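You operate a simulated robot arm through the tools that you are given. There is no shell and no other tool.

You run a simulated two-armed robot. Do the job below in one go: nothing can be reset, and whatever is moved stays where it is left.

Task
Cap the jar of green powder with the small orange cap.
Fine: turn the jar to LOAD, lay the cap on, turn to CAP, snap it home with the cap button, turn back to LOAD; leave the other small caps.

The check looks at the end state, three seconds after you hand in, the way a careful person would. Anything else that was tipped, shoved, dropped, spilled or broken makes it a failure. A push-on lid holds only when it is set on centred and level and pressed home; a screw cap is set on level and turned clockwise until tight.

Robot
Two 7-joint arms with fingered hands on one trunk that stands fixed in place. Base frame: the origin is at the foot of the trunk, x ahead of it, y to its left, z up. Readings come in cm, rad, newtons and seconds.
The left shoulder is at [1.7, 26.8, 117.3], the right one opposite. Payload 5 kg a hand.
The TCP of each hand is the grasp point between the finger pads, 4.2 cm short of the fingertips. In the tool frame z runs along the fingers and y along their closing line. The gripper opens to 20.8 cm. The gripper's body begins 11.9 cm behind the TCP. The gripper is a hand of 4 fingers: y runs from the thumb to the fingers, the wrist lies at [0, 0, -31.7] in the tool frame, and closing takes about 1.5 s.
Orientation is that of the tool frame in the base frame, as a unit quaternion [w, x, y, z]. With the fingers straight down and closing along the base's y, the tool's x points along the base's -x, its y along +y and its z along -z.

Tools
- The arms move only by the tool apply_moves. It takes "left_commands", "right_commands" or both (then of equal length, played together; a hand with none holds still); each is a list of rows, each a list of 6 numbers: the shift along the tool's x, y, z in cm, then the turn, a rotation vector about the tool's x, y, z in rad. In form: [[x, y, z, wx, wy, wz], ...]. A call has 1 to 20 rows; each row is the pose to reach, as a shift and turn from the pose commanded when the call began, along the tool's axes at that moment. "left_hand" and "right_hand" are, for a hand that has rows, the closure, from 0 (fully open) to 1 (shut), set as the call begins (left out, the last holds). A row lasts 0.2 s, in which the tool goes at most 5 cm and 0.15 rad; a call with a longer step from one row to the next is refused whole, and so is a gripper value outside its range. Where a pose cannot be reached the arm comes as near as it can. A force on the tool above 40 N (or 10 N above the force at the start of the call, whichever is more), or a blocked arm, ends the call early, and 0.2 s more pass. The fingers move at their own pace (about 15.3 cm/s each) and stop on an object; they squeeze with about 23 N. The grip force told is the motor's: it shows also when the fingers shut on nothing. Time passes only in rows, and 0.2 s behind the last, so rows that repeat a pose let the fingers close. It gives the time, the measured TCP pose, the force on the tool (base axes), the opening and the grip force at its end, in the units of the frame above (readings bear some noise), with the torque about the TCP (base axes, N m) and any sound that the robot's microphone picked up.
- Cameras (640 x 400 px; columns grow to the right, rows downward): "scene" is now at [13.5, -0.61, 140.53]; the picture's right is [-0.08, -1.00, -0.00], its down [-0.85, 0.07, -0.52] and it looks along [0.52, -0.04, -0.85] (base axes); focal length 287 px, centre (320, 200). "left" rides on the left gripper at [-9.3, 0.1, -14.6] in its tool frame; the picture's right is [-0.01, -1.00, 0.00], its down [0.84, -0.01, -0.54] and it looks along [0.54, -0.01, 0.84] (tool axes); focal length 280 px, centre (320, 200). "right" rides on the right gripper at [9.3, 0.1, -14.6] in its tool frame; the picture's right is [-0.01, 1.00, 0.00], its down [-0.84, -0.01, -0.54] and it looks along [-0.54, -0.01, 0.84] (tool axes); focal length 280 px, centre (320, 200). There is no depth. A picture from a camera that has moved, and an enlarged one, comes with that camera's place and axes in the base frame and with its lens.
- snapshot(camera): a new picture of that camera. It takes no simulated time.
- lift_body(by): slides the trunk up (or, below 0, down) by that many cm; the arms and the scene camera ride with it, the base frame stays. It gives what a move gives, with no picture.
- set_grasp(shape, hand): the hand has 4 fingers and takes this shape, open, in about a second: jaw (thumb against the fingers, like two jaws); tri (thumb and two fingers); tip (a fingertip pinch); poke (one finger out to press); point (the index stretched); flat (the hand flat); cup (the hand cupped); fist (a fist). The gripper value then closes the fingers along that shape, each until it touches; the sizes above hold for jaw. It gives what a move gives, with no picture.
- head_to(pan, tilt): turns the head with the scene camera to pan (to the left, within 1.396 rad either way) and tilt (down, from -0.506 to 1.204), counted from straight ahead of the robot. It gives what a move gives.
- inspect(camera, box): a new picture of the part [left, top, right, bottom] of that camera's present view, enlarged. It takes no simulated time.
- finish_job(): hands the job in; it is judged then, once.

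Nothing tells you positions but the pictures and the camera data. Unless the task says otherwise, let go and move clear before handing in.

The tools are called after "Call:" as name(argument=value, ...) on one line, values as JSON. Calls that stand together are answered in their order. apply_moves: Moves the arms, as the interface text tells. Its arguments: {"type":"object","properties":{"left_commands":{"type":"array","items":{"type":"array","items":{"type":"number"}}},"left_hand":{"type":"number"},"right_commands":{"type":"array","items":{"type":"array","items":{"type":"number"}}},"right_hand":{"type":"number"}},"required":[]} The other tools are called the same way: lift_body (by) slides the trunk up or down; set_grasp (shape, hand) gives the hand a shape; head_to (pan, tilt) turns the head that bears the scene camera; snapshot (camera) takes a picture; inspect (camera, box) takes an enlarged picture of a part of a camera's view; finish_job () hands the job in.

At the start:

```text
t: 0.0
left_position: [30.29, 30.63, 8.53]
left_tcp_rot: [0.17, 0.75, 0.626, 0.132]
left_ft_force: [-0.2, -4.2, 122.1]
left_moment: [1.56, 8.42, 0.33]
left_finger_gap: 20.19
left_grip_force: 0.1
left_shape: jaw
right_position: [30.22, -30.73, 8.33]
right_tcp_rot: [0.131, 0.626, 0.75, 0.17]
right_ft_force: [11.4, -1.3, 91.0]
right_moment: [-1.42, 4.74, 0.24]
right_finger_gap: 20.25
right_grip_force: 0.0
right_shape: jaw
trunk travel left (down, up): [-55.0, 7.1]
head pan, tilt: [-0.08, 1.023]
```

scene: 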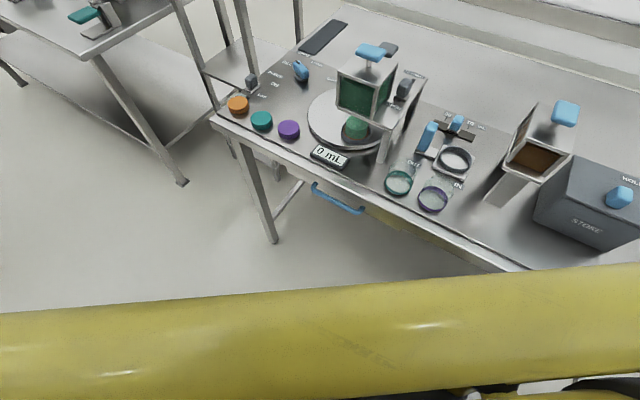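
right: 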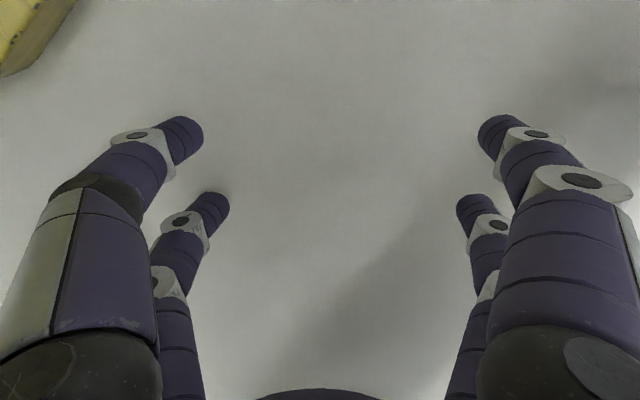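
left: 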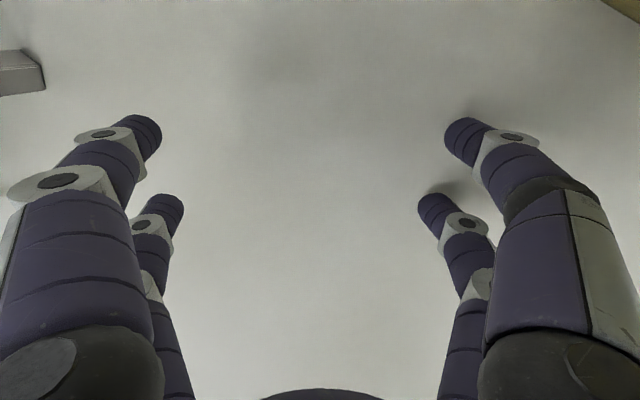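

I see a bench ahead with a turntable holding a jar of green powder under a dispenser, three small caps (orange, teal, purple) at its left end, and levers and stations to the right. I'll look closer before moving anything.

Call:
inspect(camera="scene", box=[210, 10, 370, 110])

Call:
inspect(camera="scene", box=[210, 80, 370, 180])

Call:
inspect(camera="scene", box=[320, 30, 480, 130])

Call:
inspect(camera="scene", box=[360, 90, 520, 220])

Call:
inspect(camera="scene", box=[480, 80, 640, 260])

```text
4.00 times, centred on (290, 60) of scene
camera zoom: at [13.5, -0.61, 140.53], right [-0.08, -1.0, 0.0], down [-0.85, 0.07, -0.52], along [0.52, -0.04, -0.85], focal length 1149 px, centre (440, 760)
```

zoom: 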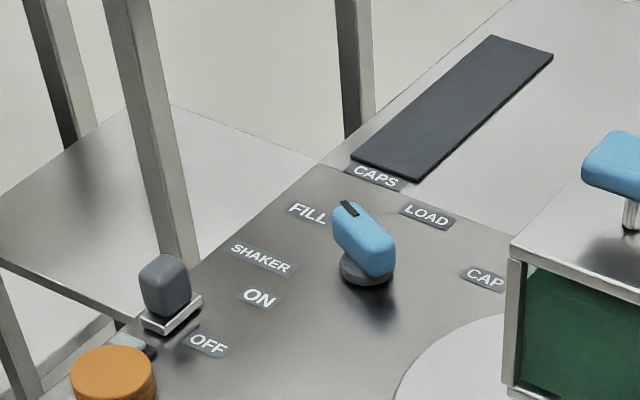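

```text
4.00 times, centred on (290, 130) of scene
camera zoom: at [13.5, -0.61, 140.53], right [-0.08, -1.0, 0.0], down [-0.85, 0.07, -0.52], along [0.52, -0.04, -0.85], focal length 1149 px, centre (440, 480)
```

zoom: 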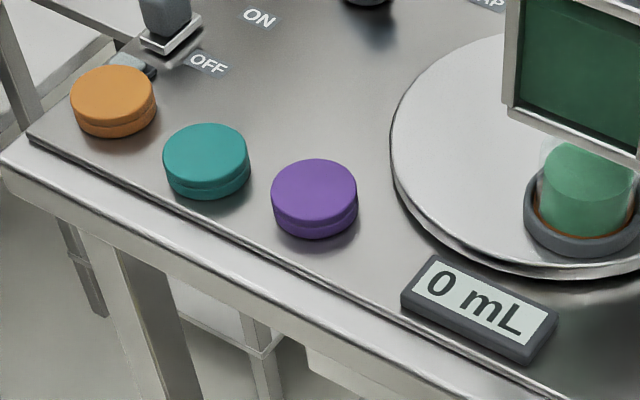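

```text
4.00 times, centred on (400, 80) of scene
camera zoom: at [13.5, -0.61, 140.53], right [-0.08, -1.0, 0.0], down [-0.85, 0.07, -0.52], along [0.52, -0.04, -0.85], focal length 1149 px, centre (0, 680)
```

zoom: 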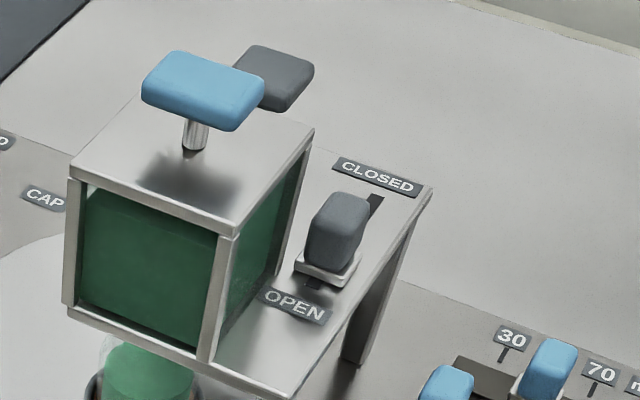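

```text
3.08 times, centred on (440, 155) of scene
camera zoom: at [13.5, -0.61, 140.53], right [-0.08, -1.0, 0.0], down [-0.85, 0.07, -0.52], along [0.52, -0.04, -0.85], focal length 884 px, centre (-49, 338)
```

zoom: 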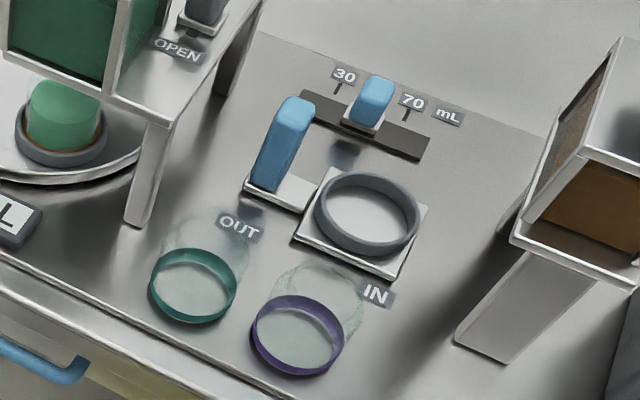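

```text
2.22 times, centred on (560, 170) of scene
camera zoom: at [13.5, -0.61, 140.53], right [-0.08, -1.0, 0.0], down [-0.85, 0.07, -0.52], along [0.52, -0.04, -0.85], focal length 638 px, centre (-213, 267)
```

zoom: 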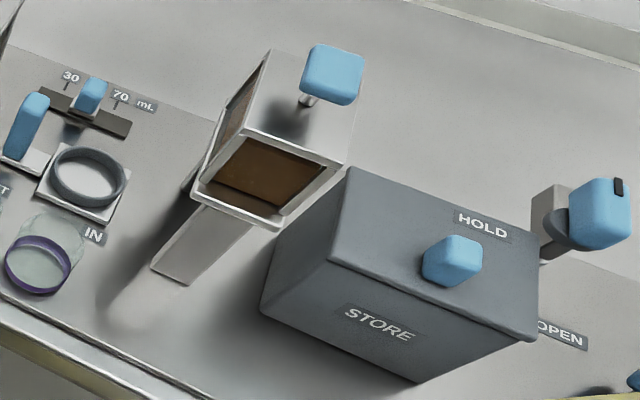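

The knob on the bench (pointing at FILL, with LOAD and CAP labels) seems to turn the turntable. I'll turn the head for other views to find the cap button and get the geometry.

Call:
head_to(pan=0.1, tilt=0.8)

```text
t: 0.8
left_position: [30.81, 30.66, 8.68]
left_tcp_rot: [0.174, 0.749, 0.625, 0.135]
left_ft_force: [9.8, -2.1, 79.4]
left_moment: [1.12, 4.9, -0.03]
left_finger_gap: 20.42
left_grip_force: 0.1
left_shape: jaw
right_position: [30.7, -30.6, 8.75]
right_tcp_rot: [0.135, 0.625, 0.749, 0.173]
right_ft_force: [20.4, 3.5, 54.9]
right_moment: [-0.32, 2.07, 0.08]
right_finger_gap: 20.43
right_grip_force: 0.1
right_shape: jaw
trunk travel left (down, up): [-55.0, 7.1]
head pan, tilt: [0.099, 0.799]
```

Call:
snapshot(camera="scene")

Call:
snapshot(camera="left")

```text
taken
camera scene: at [14.83, 0.74, 142.14], right [0.1, -1.0, 0.0], down [-0.71, -0.07, -0.7], along [0.69, 0.07, -0.72], focal length 287 px, centre (320, 200)
```

scene: 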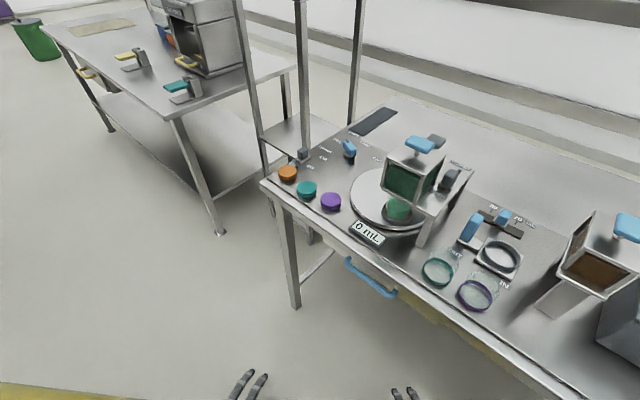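

```text
taken
camera left: at [22.89, 22.67, 22.17], right [-0.89, 0.14, -0.43], down [-0.08, 0.88, 0.47], along [0.44, 0.45, -0.77], focal length 280 px, centre (320, 200)
```

left: 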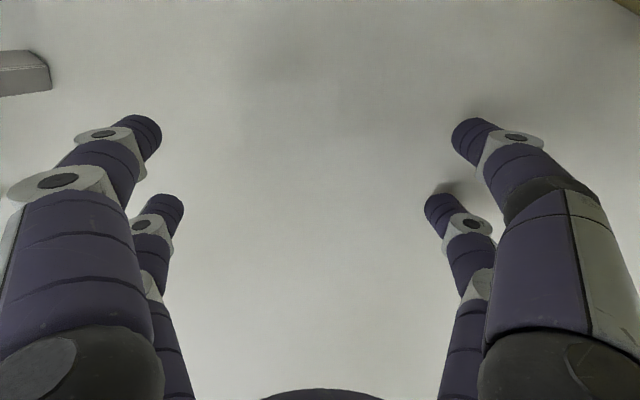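

The bench is turned about 35° to me, with its top near z≈80. I'll aim the head at the work area, take a reference picture, then raise the trunk to get parallax and clear the hands from the floor.

Call:
head_to(pan=-0.05, tilt=0.75)

```text
t: 1.4
left_position: [30.44, 30.45, 8.75]
left_tcp_rot: [0.173, 0.749, 0.626, 0.133]
left_ft_force: [13.1, -1.3, 74.1]
left_moment: [1.1, 4.34, -0.09]
left_finger_gap: 20.41
left_grip_force: 0.1
left_shape: jaw
right_position: [30.65, -30.56, 8.57]
right_tcp_rot: [0.135, 0.625, 0.749, 0.173]
right_ft_force: [22.5, 4.5, 49.8]
right_moment: [-0.19, 1.64, 0.11]
right_finger_gap: 20.42
right_grip_force: 0.1
right_shape: jaw
trunk travel left (down, up): [-55.0, 7.1]
head pan, tilt: [-0.051, 0.75]
```

Call:
snapshot(camera="scene")

Call:
inspect(camera="scene", box=[240, 120, 400, 220])

Call:
inspect(camera="scene", box=[320, 100, 480, 200])

Call:
inspect(camera="scene", box=[480, 100, 640, 260])

```text
taken
camera scene: at [15.1, -0.47, 142.55], right [-0.05, -1.0, 0.0], down [-0.68, 0.03, -0.73], along [0.73, -0.04, -0.68], focal length 287 px, centre (320, 200)
```

scene: 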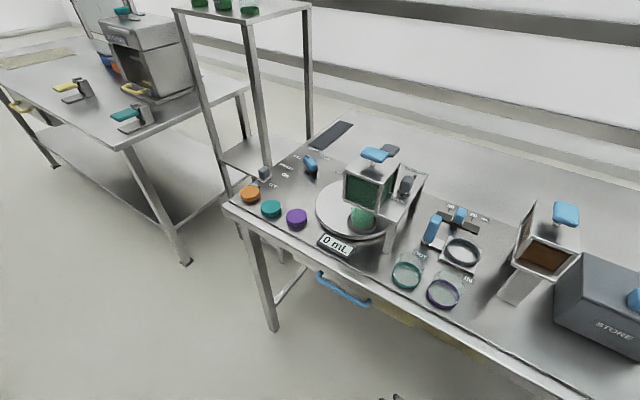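

```text
4.00 times, centred on (320, 170) of scene
camera zoom: at [15.1, -0.47, 142.55], right [-0.05, -1.0, 0.0], down [-0.68, 0.03, -0.73], along [0.73, -0.04, -0.68], focal length 1149 px, centre (320, 320)
```

zoom: 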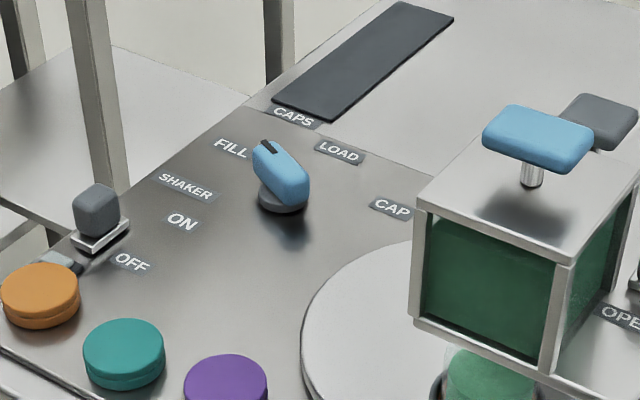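

```text
4.00 times, centred on (400, 150) of scene
camera zoom: at [15.1, -0.47, 142.55], right [-0.05, -1.0, 0.0], down [-0.68, 0.03, -0.73], along [0.73, -0.04, -0.68], focal length 1149 px, centre (0, 400)
```

zoom: 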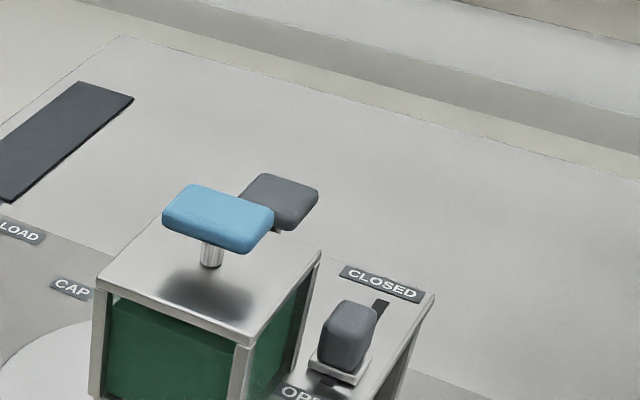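

```text
2.50 times, centred on (560, 180) of scene
camera zoom: at [15.1, -0.47, 142.55], right [-0.05, -1.0, 0.0], down [-0.68, 0.03, -0.73], along [0.73, -0.04, -0.68], focal length 718 px, centre (-280, 250)
```

zoom: 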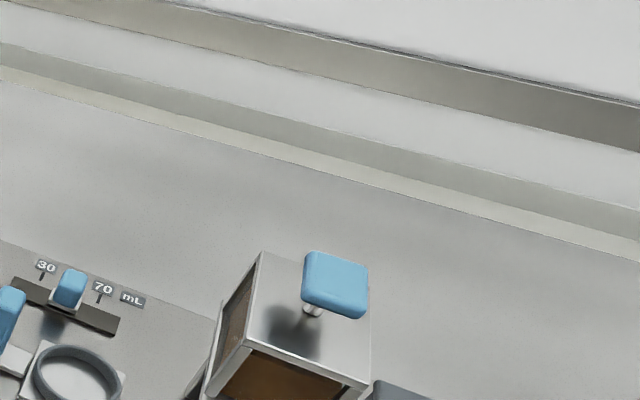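

The gray paddle behind the hopper may be the capper's button, but the hopper hides it. I'll lift the trunk for a parallax view.

Call:
lift_body(by=7)

```text
t: 2.5
left_position: [30.21, 30.68, 15.25]
left_tcp_rot: [0.169, 0.749, 0.627, 0.13]
left_ft_force: [0.5, 0.2, -0.4]
left_moment: [0.0, -0.01, -0.02]
left_finger_gap: 20.78
left_grip_force: 0.1
left_shape: jaw
right_position: [30.11, -30.8, 15.26]
right_tcp_rot: [0.131, 0.626, 0.75, 0.169]
right_ft_force: [0.0, -0.4, 0.3]
right_moment: [-0.02, -0.02, -0.05]
right_finger_gap: 20.77
right_grip_force: 0.1
right_shape: jaw
trunk travel left (down, up): [-62.0, 0.1]
head pan, tilt: [-0.051, 0.75]
```

Call:
snapshot(camera="scene")

Call:
inspect(camera="scene", box=[240, 120, 400, 220])

Call:
inspect(camera="scene", box=[220, 180, 380, 280])

Call:
inspect(camera="scene", box=[340, 120, 500, 220])

```text
taken
camera scene: at [15.25, -0.42, 149.49], right [-0.05, -1.0, 0.0], down [-0.68, 0.03, -0.73], along [0.73, -0.04, -0.68], focal length 287 px, centre (320, 200)
```

scene: 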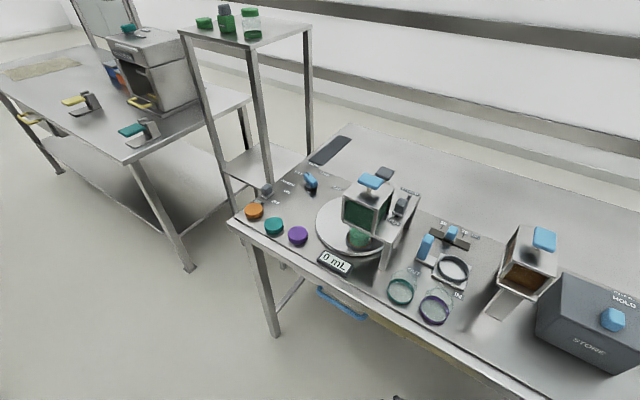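

```text
4.00 times, centred on (320, 170) of scene
camera zoom: at [15.25, -0.42, 149.49], right [-0.05, -1.0, 0.0], down [-0.68, 0.03, -0.73], along [0.73, -0.04, -0.68], focal length 1149 px, centre (320, 320)
```

zoom: 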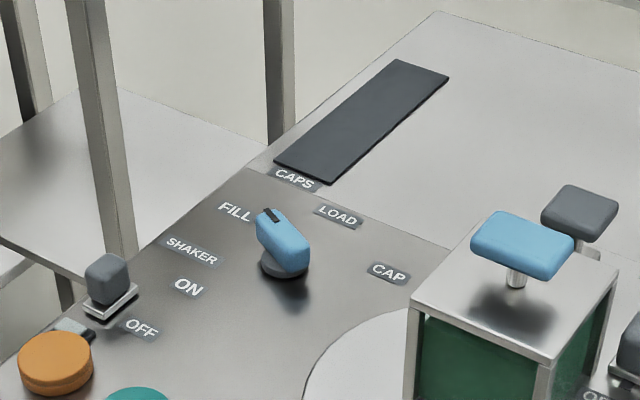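

```text
4.00 times, centred on (300, 230) of scene
camera zoom: at [15.25, -0.42, 149.49], right [-0.05, -1.0, 0.0], down [-0.68, 0.03, -0.73], along [0.73, -0.04, -0.68], focal length 1149 px, centre (400, 80)
```

zoom: 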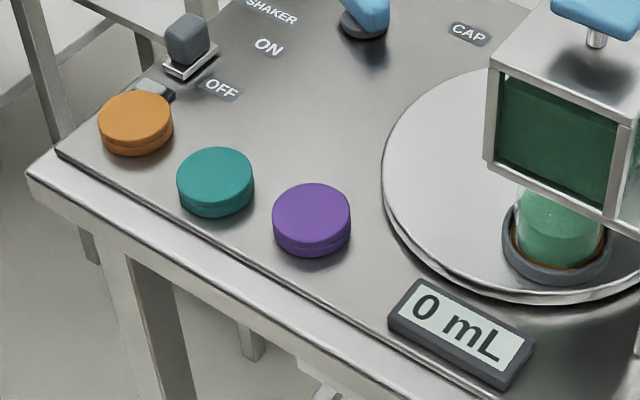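

```text
4.00 times, centred on (420, 170) of scene
camera zoom: at [15.25, -0.42, 149.49], right [-0.05, -1.0, 0.0], down [-0.68, 0.03, -0.73], along [0.73, -0.04, -0.68], focal length 1149 px, centre (-80, 320)
```

zoom: 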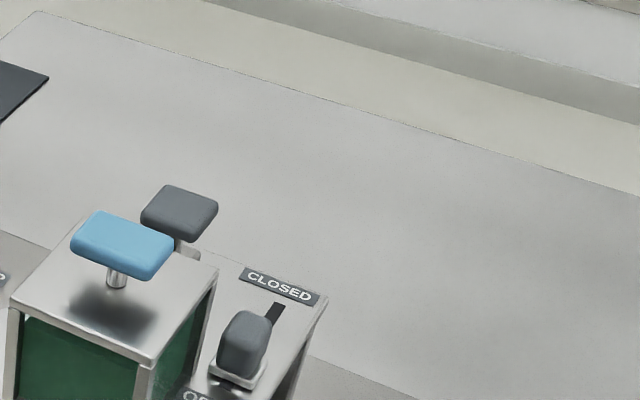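

The orange cap sits near (79, 17, 87), the knob near (91, −1, 88), and a gray paddle near (72, −20, 105) behind the hopper. I'll bring the left hand up in front of the bench with its fingers down, so its camera can look at the work closely.

Call:
apply_moves(left_commands=[[0.33, 2.86, -3.93, 0.021, -0.004, 0.024], [0.66, 5.71, -7.85, 0.043, -0.009, 0.047], [0.99, 8.57, -11.78, 0.064, -0.013, 0.07], [1.32, 11.42, -15.7, 0.085, -0.018, 0.094], [1.65, 14.28, -19.63, 0.107, -0.022, 0.118], [1.99, 17.13, -23.55, 0.128, -0.027, 0.141], [2.32, 19.99, -27.48, 0.149, -0.031, 0.165], [2.65, 22.84, -31.4, 0.171, -0.035, 0.188], [2.98, 25.7, -35.33, 0.192, -0.04, 0.212], [3.31, 28.55, -39.25, 0.213, -0.044, 0.235], [3.64, 31.41, -43.18, 0.235, -0.049, 0.259], [3.97, 34.26, -47.1, 0.256, -0.053, 0.282], [4.3, 37.12, -51.03, 0.278, -0.058, 0.306], [4.63, 39.97, -54.95, 0.299, -0.062, 0.329], [4.97, 42.83, -58.88, 0.32, -0.066, 0.353], [5.3, 45.68, -62.8, 0.342, -0.071, 0.376], [5.63, 48.54, -66.73, 0.363, -0.075, 0.4], [5.96, 51.39, -70.65, 0.384, -0.08, 0.423], [6.29, 54.25, -74.58, 0.406, -0.084, 0.447], [6.62, 57.1, -78.5, 0.427, -0.089, 0.47]])

```text
t: 6.7
left_position: [49.97, 34.98, 110.71]
left_tcp_rot: [0.0, 0.898, 0.44, 0.001]
left_ft_force: [-1.2, -2.1, -0.1]
left_moment: [0.22, -0.26, 0.0]
left_finger_gap: 20.82
left_grip_force: 0.1
left_shape: jaw
right_position: [30.21, -30.68, 15.26]
right_tcp_rot: [0.132, 0.626, 0.75, 0.171]
right_ft_force: [0.7, 0.4, 0.1]
right_moment: [0.09, 0.05, 0.01]
right_finger_gap: 20.8
right_grip_force: 0.1
right_shape: jaw
trunk travel left (down, up): [-62.0, 0.1]
head pan, tilt: [-0.051, 0.75]
```

The left hand is up at (50, 35, 110.7), pointing straight down. Next I'll look with both cameras.

Call:
snapshot(camera="left")

Call:
snapshot(camera="scene")

```text
taken
camera left: at [44.3, 27.49, 125.42], right [-0.8, 0.6, 0.0], down [0.51, 0.67, 0.54], along [0.32, 0.43, -0.84], focal length 280 px, centre (320, 200)
```

left: 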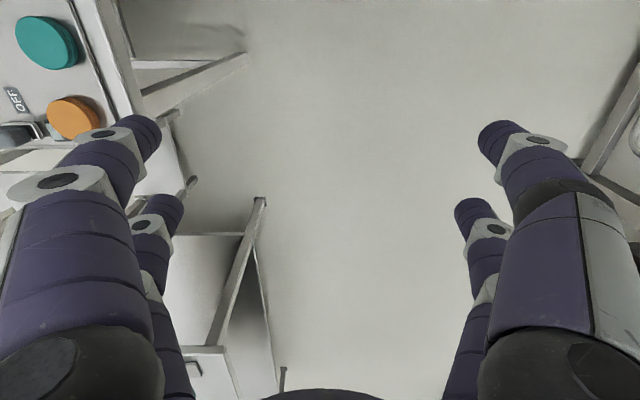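

```text
taken
camera scene: at [15.07, -0.58, 149.56], right [-0.05, -1.0, 0.0], down [-0.68, 0.04, -0.73], along [0.73, -0.04, -0.68], focal length 287 px, centre (320, 200)
```

scene: 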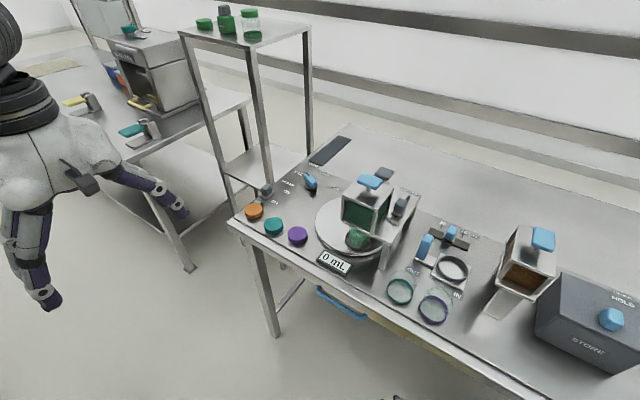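

The view works. I'll raise the left hand and swing it over, well above the hopper, to look at the gray paddle and the turntable from the right side.

Call:
apply_moves(left_commands=[[0, 0, -4.5, 0, 0, 0], [0, 0, -9, 0, 0, 0], [0, 0, -13, 0, 0, 0], [-3.3, 3.53, -13, 0, 0, 0], [-6.6, 7.06, -13, 0, 0, 0], [-9.9, 10.59, -13, 0, 0, 0], [-13.2, 14.12, -13, 0, 0, 0], [-16.5, 17.65, -13, 0, 0, 0], [-19.8, 21.18, -13, 0, 0, 0], [-23.1, 24.71, -13, 0, 0, 0], [-26.4, 28.24, -13, 0, 0, 0], [-29.7, 31.77, -13, 0, 0, 0], [-33.0, 35.3, -13, 0, 0, 0], [-36.3, 38.83, -13, 0, 0, 0], [-39.6, 42.36, -13, 0, 0, 0], [-42.85, 45.9, -13, 0, 0, 0]])

Call:
snapshot(camera="left")

Call:
snapshot(camera="scene")

```text
t: 10.3
left_position: [64.1, -22.58, 123.36]
left_tcp_rot: [0.002, 0.882, 0.471, -0.006]
left_ft_force: [-1.3, -2.2, 0.0]
left_moment: [0.3, -0.17, 0.0]
left_finger_gap: 20.8
left_grip_force: 0.1
left_shape: jaw
right_position: [30.2, -30.73, 15.37]
right_tcp_rot: [0.131, 0.627, 0.749, 0.171]
right_ft_force: [-0.6, -0.9, -0.3]
right_moment: [0.09, -0.16, 0.05]
right_finger_gap: 20.79
right_grip_force: 0.0
right_shape: jaw
trunk travel left (down, up): [-62.0, 0.1]
head pan, tilt: [-0.051, 0.75]
stopped in row 16 (left hand): the arm was blocked; the commanded pose is now the measured one
```

```text
taken
camera left: at [59.08, -30.44, 138.08], right [-0.84, 0.54, 0.0], down [0.46, 0.71, 0.53], along [0.29, 0.45, -0.85], focal length 280 px, centre (320, 200)
```

left: 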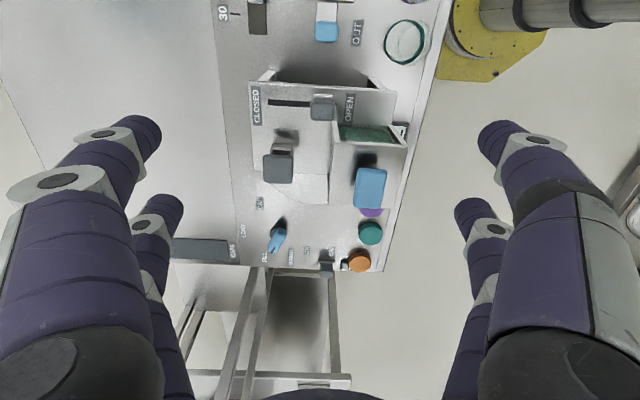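

```text
taken
camera scene: at [15.08, -0.64, 149.55], right [-0.05, -1.0, 0.0], down [-0.68, 0.04, -0.73], along [0.73, -0.04, -0.68], focal length 287 px, centre (320, 200)
```

scene: 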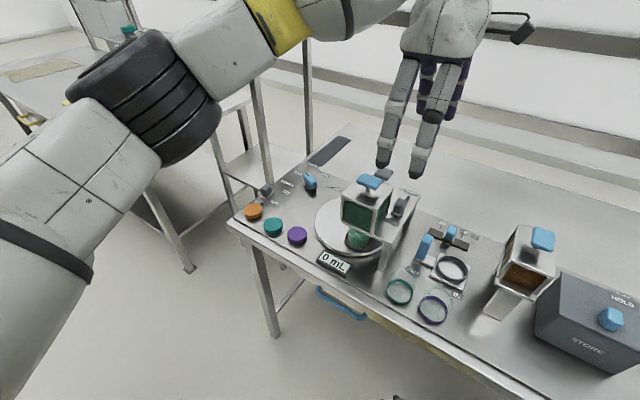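

The view shows the whole line from above: two stations stand side by side over the turntable. I'll enlarge it.

Call:
inspect(camera="left", box=[210, 70, 450, 220])

Call:
inspect(camera="left", box=[220, 190, 400, 290])

```text
2.67 times, centred on (330, 145) of left
camera zoom: at [59.08, -30.44, 138.08], right [-0.84, 0.54, 0.0], down [0.46, 0.71, 0.53], along [0.29, 0.45, -0.85], focal length 748 px, centre (293, 347)
```

zoom: 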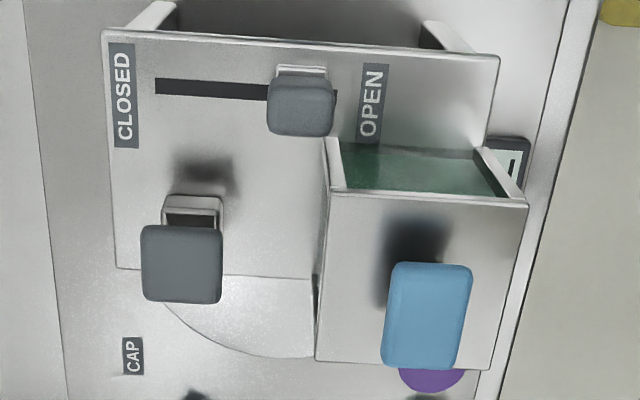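

```text
3.56 times, centred on (310, 240) of left
camera zoom: at [59.08, -30.44, 138.08], right [-0.84, 0.54, 0.0], down [0.46, 0.71, 0.53], along [0.29, 0.45, -0.85], focal length 997 px, centre (356, 58)
```

zoom: 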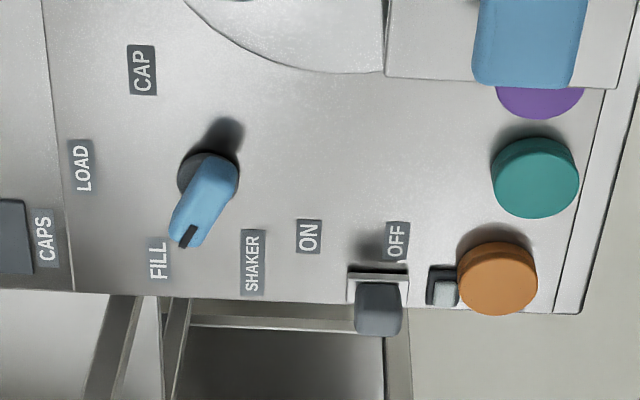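

The gray button is mounted on the bridge plate over the turntable's CAP side, so I take it as the cap button; the blue one sits on the hopper and is likely for dosing. I'll pull the hand back over open space and try finger shapes to see how they grip.

Call:
apply_moves(left_commands=[[3.5, -3.5, 0, 0, 0, 0], [7, -7, 0, 0, 0, 0], [10.5, -10.5, 0, 0, 0, 0], [14, -14, 0, 0, 0, 0], [17.5, -17.5, 0, 0, 0, 0], [21, -21, 0, 0, 0, 0], [24, -24, 0, 0, 0, 0]])

Call:
set_grasp(hand="left", shape="tri")

Call:
snapshot(camera="left")

Call:
snapshot(camera="scene")

```text
t: 11.9
left_position: [57.4, 10.44, 122.82]
left_tcp_rot: [0.002, 0.883, 0.469, -0.007]
left_ft_force: [-0.6, -0.3, -0.7]
left_moment: [-0.14, 0.0, -0.01]
left_finger_gap: 20.77
left_grip_force: 0.0
left_shape: jaw
right_position: [30.41, -30.59, 15.45]
right_tcp_rot: [0.131, 0.626, 0.749, 0.171]
right_ft_force: [0.4, 0.6, 0.1]
right_moment: [-0.08, -0.05, -0.07]
right_finger_gap: 20.79
right_grip_force: 0.0
right_shape: jaw
trunk travel left (down, up): [-62.0, 0.1]
head pan, tilt: [-0.051, 0.75]
```

```text
t: 12.8
left_position: [57.31, 10.29, 122.85]
left_tcp_rot: [0.001, 0.883, 0.468, -0.006]
left_ft_force: [-0.4, -0.8, -0.5]
left_moment: [0.04, -0.04, -0.04]
left_finger_gap: 20.81
left_grip_force: 0.2
left_shape: tri
right_position: [30.46, -30.68, 15.46]
right_tcp_rot: [0.131, 0.626, 0.75, 0.171]
right_ft_force: [-0.6, 0.1, 0.1]
right_moment: [-0.01, 0.01, -0.03]
right_finger_gap: 20.77
right_grip_force: 0.1
right_shape: jaw
trunk travel left (down, up): [-62.0, 0.1]
head pan, tilt: [-0.051, 0.75]
```

```text
taken
camera left: at [52.34, 2.54, 137.62], right [-0.84, 0.55, 0.0], down [0.47, 0.71, 0.53], along [0.29, 0.44, -0.85], focal length 280 px, centre (320, 200)
```

left: 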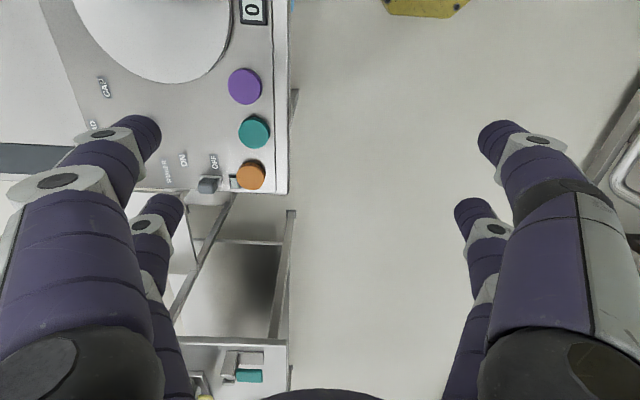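

```text
taken
camera scene: at [15.21, -0.44, 149.52], right [-0.05, -1.0, 0.0], down [-0.68, 0.03, -0.73], along [0.73, -0.04, -0.68], focal length 287 px, centre (320, 200)
```

scene: 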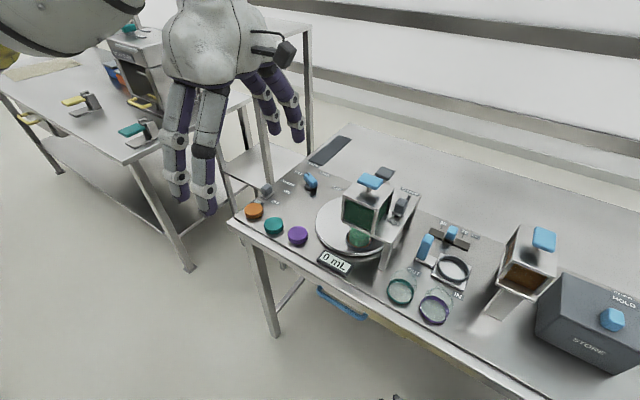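

Open "tri" looks just like jaw, so I'll part-close it in the air to see how its fingers come together.

Call:
apply_moves(left_commands=[[0, 0, 0, 0, 0, 0], [0, 0, 0, 0, 0, 0], [0, 0, 0, 0, 0, 0], [0, 0, 0, 0, 0, 0], [0, 0, 0, 0, 0, 0], [0, 0, 0, 0, 0, 0]], left_hand=0.7)

Call:
snapshot(camera="left")

Call:
inspect(camera="scene", box=[140, 0, 340, 220])

```text
t: 14.2
left_position: [57.5, 10.33, 122.82]
left_tcp_rot: [0.002, 0.883, 0.469, -0.006]
left_ft_force: [0.4, 0.1, -0.2]
left_moment: [0.01, 0.0, 0.01]
left_finger_gap: 6.27
left_grip_force: 0.0
left_shape: tri
right_position: [30.25, -30.54, 15.25]
right_tcp_rot: [0.131, 0.627, 0.749, 0.171]
right_ft_force: [-0.5, -1.1, 0.4]
right_moment: [0.0, 0.0, -0.04]
right_finger_gap: 20.79
right_grip_force: 0.0
right_shape: jaw
trunk travel left (down, up): [-62.0, 0.1]
head pan, tilt: [-0.051, 0.75]
```

```text
taken
camera left: at [52.35, 2.59, 137.62], right [-0.84, 0.55, 0.0], down [0.47, 0.71, 0.53], along [0.29, 0.44, -0.85], focal length 280 px, centre (320, 200)
```

left: 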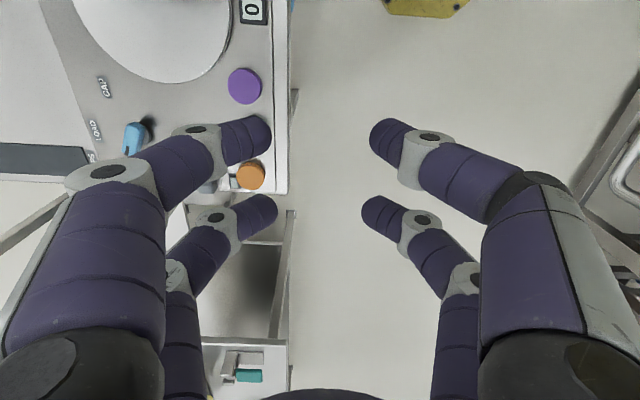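

```text
1.82 times, centred on (240, 110) of scene
camera zoom: at [15.22, -0.42, 149.52], right [-0.05, -1.0, 0.0], down [-0.68, 0.03, -0.73], along [0.73, -0.04, -0.68], focal length 522 px, centre (466, 364)
```

zoom: 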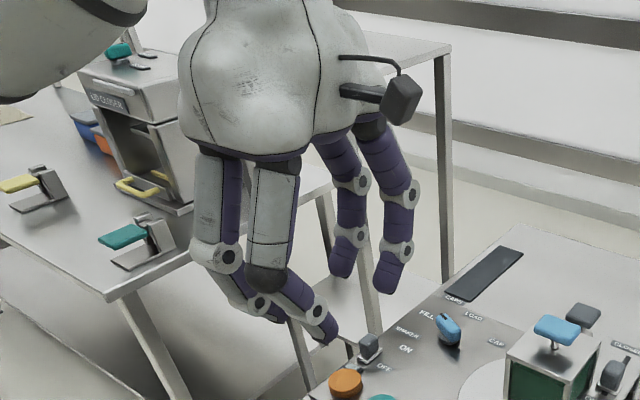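

"Tri" still shows two fingers against two, about 6 cm apart sideways. I'll check the "tip" pinch.

Call:
set_grasp(hand="left", shape="tip")

Call:
apply_moves(left_commands=[[0, 0, 0, 0, 0, 0], [0, 0, 0, 0, 0, 0], [0, 0, 0, 0, 0, 0], [0, 0, 0, 0, 0, 0], [0, 0, 0, 0, 0, 0], [0, 0, 0, 0, 0, 0]], left_hand=0.7)

Call:
snapshot(camera="left")

Call:
inspect(camera="scene", box=[140, 0, 340, 220])

```text
t: 15.1
left_position: [57.47, 10.39, 122.74]
left_tcp_rot: [0.002, 0.883, 0.469, -0.006]
left_ft_force: [-0.8, 0.5, -0.5]
left_moment: [-0.03, -0.02, 0.02]
left_finger_gap: 20.79
left_grip_force: 0.1
left_shape: tip
right_position: [30.3, -30.66, 15.36]
right_tcp_rot: [0.131, 0.626, 0.75, 0.171]
right_ft_force: [0.0, -0.3, 0.8]
right_moment: [0.04, 0.05, -0.02]
right_finger_gap: 20.78
right_grip_force: 0.2
right_shape: jaw
trunk travel left (down, up): [-62.0, 0.1]
head pan, tilt: [-0.051, 0.75]
```

```text
t: 16.5
left_position: [57.45, 10.37, 122.88]
left_tcp_rot: [0.002, 0.883, 0.469, -0.006]
left_ft_force: [0.3, 0.4, -0.8]
left_moment: [0.02, 0.01, 0.0]
left_finger_gap: 6.29
left_grip_force: 0.1
left_shape: tip
right_position: [30.35, -30.48, 15.32]
right_tcp_rot: [0.132, 0.626, 0.75, 0.171]
right_ft_force: [0.4, -0.8, 0.9]
right_moment: [-0.02, 0.02, -0.03]
right_finger_gap: 20.77
right_grip_force: 0.0
right_shape: jaw
trunk travel left (down, up): [-62.0, 0.1]
head pan, tilt: [-0.051, 0.75]
```

```text
taken
camera left: at [52.35, 2.59, 137.62], right [-0.84, 0.55, 0.0], down [0.47, 0.71, 0.53], along [0.29, 0.44, -0.85], focal length 280 px, centre (320, 200)
```

left: 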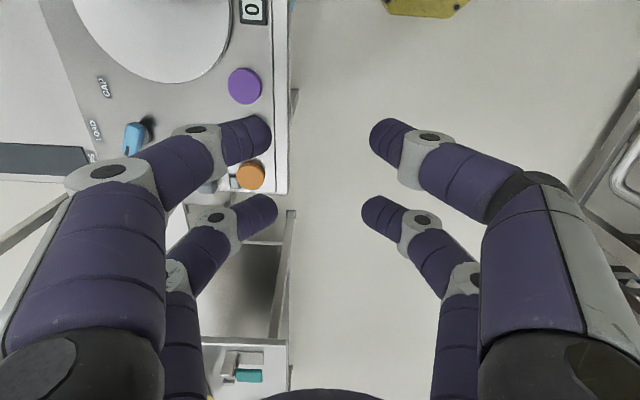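

```text
1.82 times, centred on (240, 110) of scene
camera zoom: at [15.22, -0.42, 149.52], right [-0.05, -1.0, 0.0], down [-0.68, 0.03, -0.73], along [0.73, -0.04, -0.68], focal length 522 px, centre (466, 364)
```

zoom: 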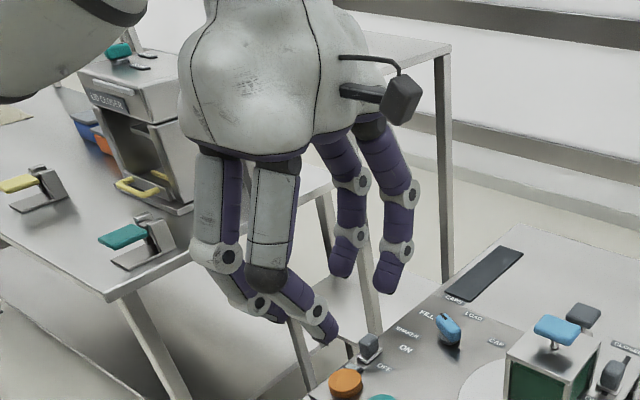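

Tip looks identical too. I'll check it fully closed, and then the "poke" shape.

Call:
apply_moves(left_commands=[[0, 0, 0, 0, 0, 0], [0, 0, 0, 0, 0, 0], [0, 0, 0, 0, 0, 0], [0, 0, 0, 0, 0, 0], [0, 0, 0, 0, 0, 0]], left_hand=1.0)

Call:
snapshot(camera="left")

Call:
set_grasp(hand="left", shape="poke")

Call:
snapshot(camera="left")

Call:
inspect(camera="scene", box=[140, 0, 340, 220])

```text
t: 17.7
left_position: [57.39, 10.35, 122.8]
left_tcp_rot: [0.001, 0.883, 0.469, -0.006]
left_ft_force: [-0.1, 0.1, 0.2]
left_moment: [0.01, -0.03, 0.01]
left_finger_gap: 0.01
left_grip_force: 22.8
left_shape: tip
right_position: [30.35, -30.6, 15.21]
right_tcp_rot: [0.131, 0.626, 0.749, 0.171]
right_ft_force: [-0.6, -0.4, 0.6]
right_moment: [-0.02, -0.03, 0.0]
right_finger_gap: 20.79
right_grip_force: 0.1
right_shape: jaw
trunk travel left (down, up): [-62.0, 0.1]
head pan, tilt: [-0.051, 0.75]
```

```text
taken
camera left: at [52.35, 2.59, 137.62], right [-0.84, 0.55, 0.0], down [0.47, 0.71, 0.53], along [0.29, 0.44, -0.85], focal length 280 px, centre (320, 200)
```

left: 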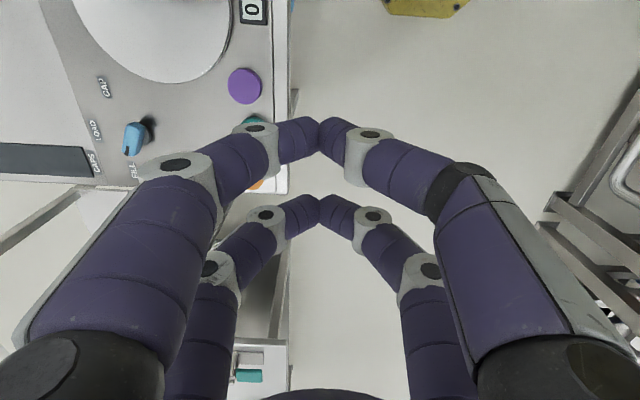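

```text
t: 18.6
left_position: [57.45, 10.34, 122.86]
left_tcp_rot: [0.001, 0.883, 0.469, -0.007]
left_ft_force: [0.0, 0.3, 0.1]
left_moment: [-0.01, -0.01, -0.01]
left_finger_gap: 0.0
left_grip_force: 0.1
left_shape: poke
right_position: [30.24, -30.59, 15.3]
right_tcp_rot: [0.132, 0.627, 0.749, 0.171]
right_ft_force: [-0.4, 0.0, -0.6]
right_moment: [-0.01, 0.03, 0.0]
right_finger_gap: 20.77
right_grip_force: 0.0
right_shape: jaw
trunk travel left (down, up): [-62.0, 0.1]
head pan, tilt: [-0.051, 0.75]
```

```text
taken
camera left: at [52.35, 2.59, 137.62], right [-0.84, 0.55, 0.0], down [0.47, 0.71, 0.53], along [0.29, 0.44, -0.85], focal length 280 px, centre (320, 200)
```

left: 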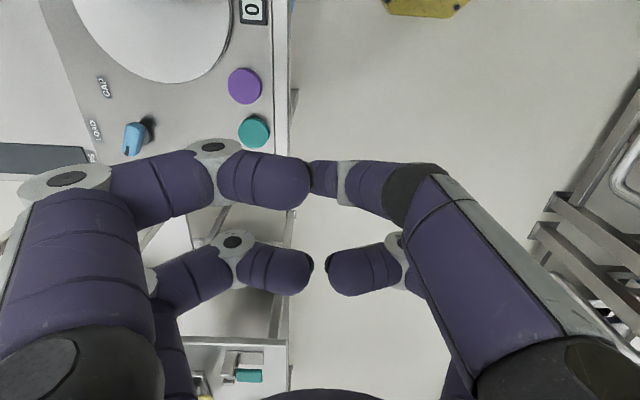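

```text
1.82 times, centred on (240, 110) of scene
camera zoom: at [15.22, -0.42, 149.52], right [-0.05, -1.0, 0.0], down [-0.68, 0.03, -0.73], along [0.73, -0.04, -0.68], focal length 522 px, centre (466, 364)
```

zoom: 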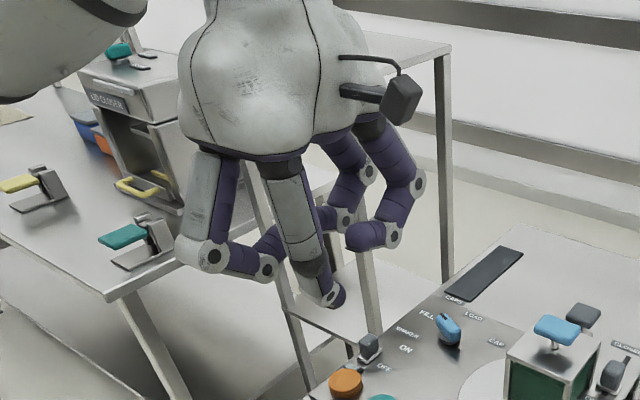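

Poke puts one fingertip on the tool axis, which suits both pressing and pushing. I'll zoom in on the knob, caps and turntable from here to measure them.

Call:
inspect(camera="left", box=[70, 90, 170, 170])

Call:
inspect(camera="left", box=[40, 0, 300, 160])

```text
5.00 times, centred on (120, 130) of left
camera zoom: at [52.35, 2.59, 137.62], right [-0.84, 0.55, 0.0], down [0.47, 0.71, 0.53], along [0.29, 0.44, -0.85], focal length 1402 px, centre (1320, 550)
```

zoom: 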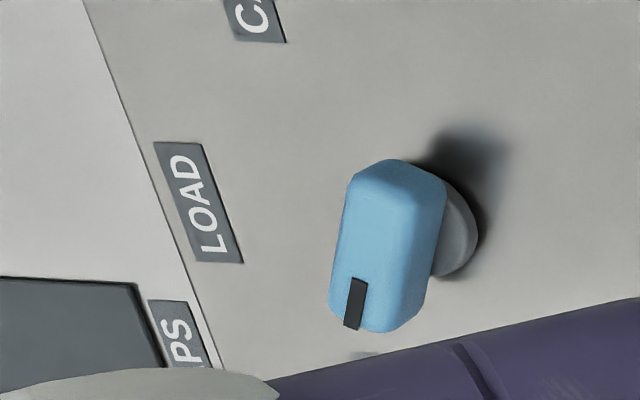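

```text
2.46 times, centred on (170, 80) of left
camera zoom: at [52.35, 2.59, 137.62], right [-0.84, 0.55, 0.0], down [0.47, 0.71, 0.53], along [0.29, 0.44, -0.85], focal length 690 px, centre (689, 495)
```

zoom: 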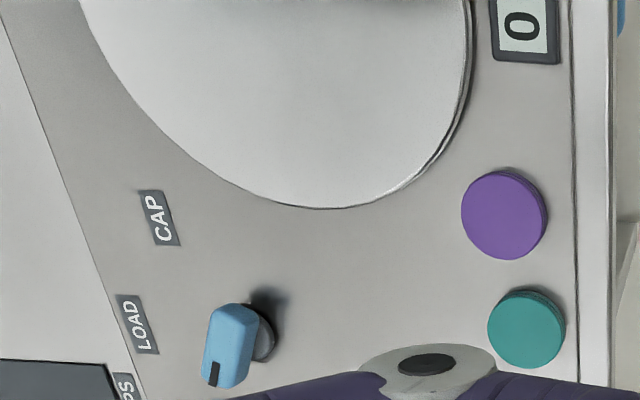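

The knob is a block about 5.5 × 2.5 cm at roughly (89.5, −0.3), pointing at FILL. I'll move the poking hand near it for a close look.

Call:
apply_moves(left_commands=[[1.55, 3.53, 2.43, -0.0007, 0.002, 0.011], [3.09, 7.07, 4.87, -0.0013, 0.004, 0.022], [4.64, 10.6, 7.3, -0.002, 0.006, 0.033], [6.18, 14.13, 9.73, -0.0026, 0.008, 0.044], [7.73, 17.67, 12.17, -0.0033, 0.01, 0.055], [9.27, 21.2, 14.6, -0.0039, 0.0116, 0.0655]])

Call:
snapshot(camera="left")

Call:
snapshot(camera="scene")

```text
t: 20.0
left_position: [80.1, 6.06, 108.18]
left_tcp_rot: [0.0, 0.899, 0.439, 0.0]
left_ft_force: [-0.8, -1.1, 0.0]
left_moment: [0.02, 0.04, 0.02]
left_finger_gap: 0.0
left_grip_force: 0.1
left_shape: poke
right_position: [30.38, -30.57, 15.44]
right_tcp_rot: [0.131, 0.626, 0.749, 0.171]
right_ft_force: [0.5, -0.9, -0.2]
right_moment: [0.05, 0.02, 0.02]
right_finger_gap: 20.81
right_grip_force: 0.1
right_shape: jaw
trunk travel left (down, up): [-62.0, 0.1]
head pan, tilt: [-0.051, 0.75]
```

```text
taken
camera left: at [74.43, -1.44, 122.86], right [-0.8, 0.6, 0.0], down [0.51, 0.67, 0.54], along [0.32, 0.43, -0.84], focal length 280 px, centre (320, 200)
```

left: 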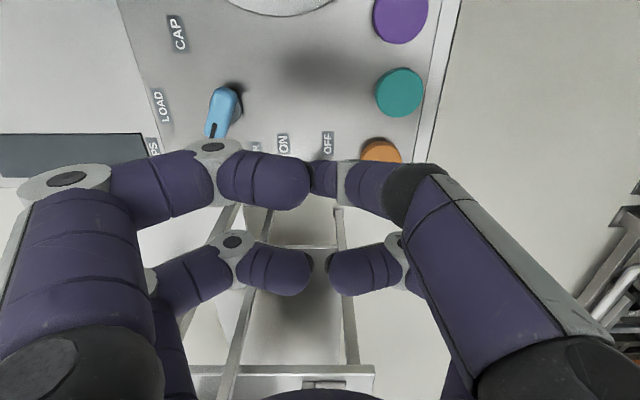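

```text
taken
camera scene: at [15.28, -0.43, 149.5], right [-0.05, -1.0, 0.0], down [-0.68, 0.03, -0.73], along [0.73, -0.04, -0.68], focal length 287 px, centre (320, 200)
```

scene: 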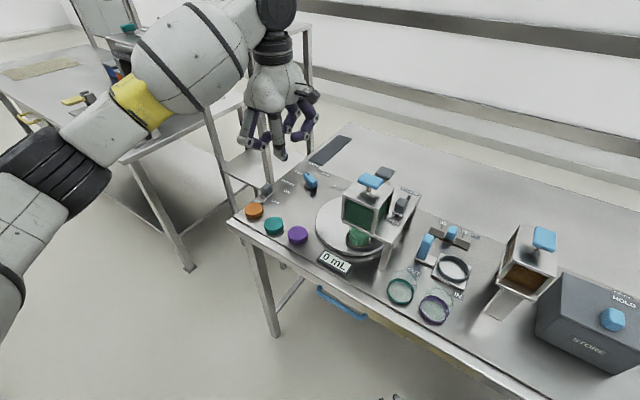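

Call:
inspect(camera="left", box=[140, 60, 300, 160])

Call:
inspect(camera="left", box=[320, 0, 480, 170])

```text
4.00 times, centred on (220, 110) of left
camera zoom: at [74.43, -1.44, 122.86], right [-0.8, 0.6, 0.0], down [0.51, 0.67, 0.54], along [0.32, 0.43, -0.84], focal length 1122 px, centre (720, 560)
```

zoom: 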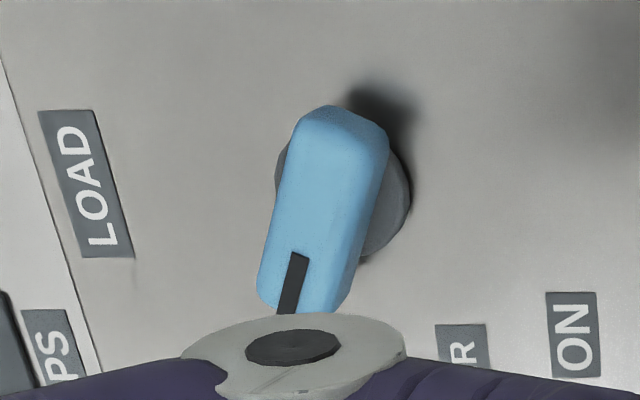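

```text
2.35 times, centred on (400, 85) of left
camera zoom: at [74.43, -1.44, 122.86], right [-0.8, 0.6, 0.0], down [0.51, 0.67, 0.54], along [0.32, 0.43, -0.84], focal length 660 px, centre (132, 471)
```

zoom: 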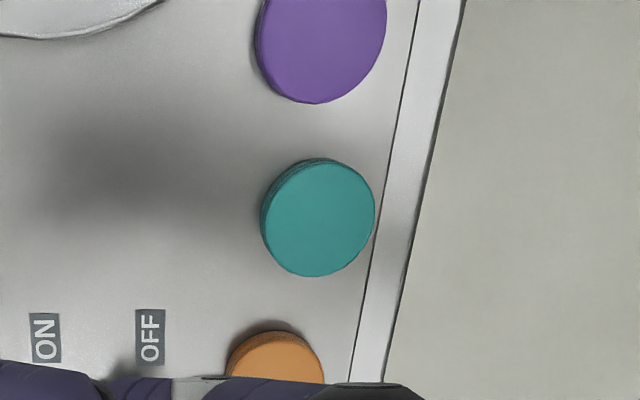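

The knob is centred near (89.3, −1.25) with its top at z≈90, and the bench surface is about 86.5. I'll tilt the poking finger outward a little and hover beside the knob's near end on its right, ready to push it clockwise to LOAD.

Call:
apply_moves(left_commands=[[-0.94, 3.24, 1.5, -0.065, 0, 0], [-1.87, 6.47, 3.05, -0.13, 0, 0], [-2.81, 9.71, 4.6, -0.195, 0, 0], [-3.74, 12.94, 6.1, -0.26, 0, 0]])

Call:
snapshot(camera="left")

Call:
inspect(camera="scene", box=[220, 90, 380, 210])

```text
t: 21.0
left_position: [88.13, -4.98, 102.22]
left_tcp_rot: [0.116, 0.891, 0.436, 0.057]
left_ft_force: [0.9, 0.5, -0.1]
left_moment: [0.02, 0.09, -0.04]
left_finger_gap: 0.0
left_grip_force: 0.1
left_shape: poke
right_position: [30.41, -30.77, 15.38]
right_tcp_rot: [0.131, 0.626, 0.749, 0.171]
right_ft_force: [0.6, -0.1, -0.5]
right_moment: [0.1, 0.08, 0.0]
right_finger_gap: 20.77
right_grip_force: 0.0
right_shape: jaw
trunk travel left (down, up): [-62.0, 0.1]
head pan, tilt: [-0.051, 0.75]
```

```text
taken
camera left: at [79.4, -10.14, 116.45], right [-0.77, 0.58, -0.26], down [0.4, 0.76, 0.52], along [0.5, 0.3, -0.82], focal length 280 px, centre (320, 200)
```

left: 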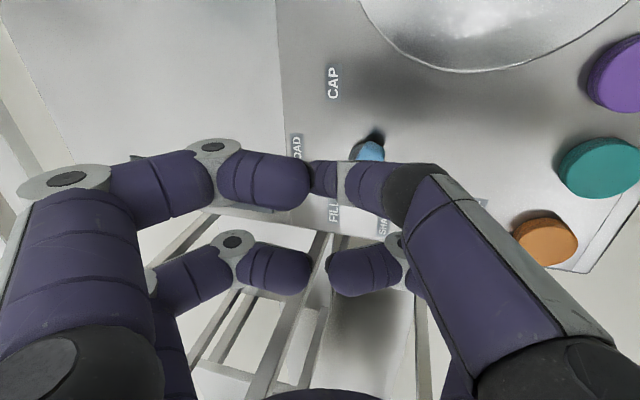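

```text
3.33 times, centred on (300, 150) of scene
camera zoom: at [15.31, -0.48, 149.5], right [-0.05, -1.0, 0.0], down [-0.68, 0.04, -0.73], along [0.73, -0.04, -0.68], focal length 957 px, centre (387, 367)
```

zoom: 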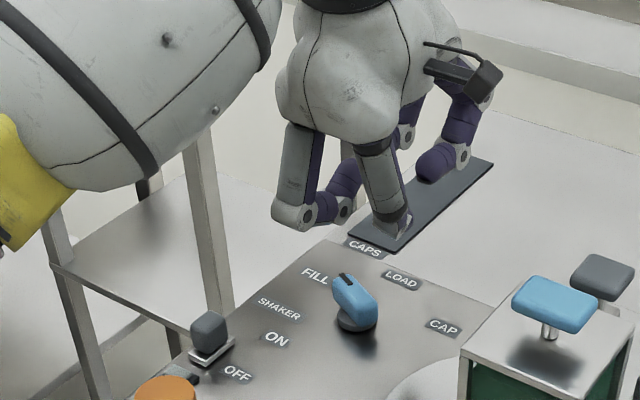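

Call:
inspect(camera="scene", box=[290, 125, 350, 175])

Call:
inspect(camera="left", box=[280, 100, 440, 220])

```text
8.00 times, centred on (320, 150) of scene
camera zoom: at [15.31, -0.48, 149.5], right [-0.05, -1.0, 0.0], down [-0.68, 0.04, -0.73], along [0.73, -0.04, -0.68], focal length 2298 px, centre (320, 600)
```

zoom: 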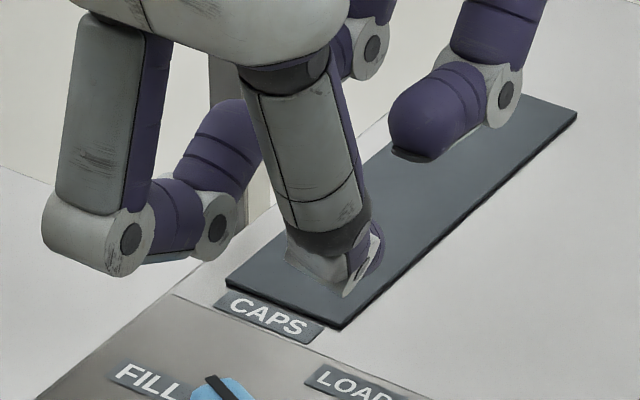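

```text
3.33 times, centred on (360, 160) of left
camera zoom: at [79.4, -10.14, 116.45], right [-0.77, 0.58, -0.26], down [0.4, 0.76, 0.52], along [0.5, 0.3, -0.82], focal length 935 px, centre (187, 333)
```

zoom: 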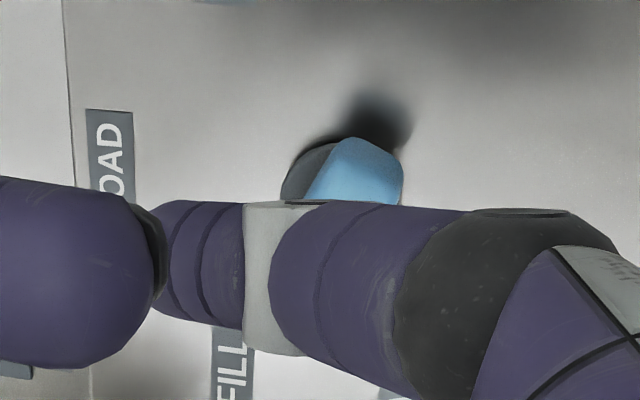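

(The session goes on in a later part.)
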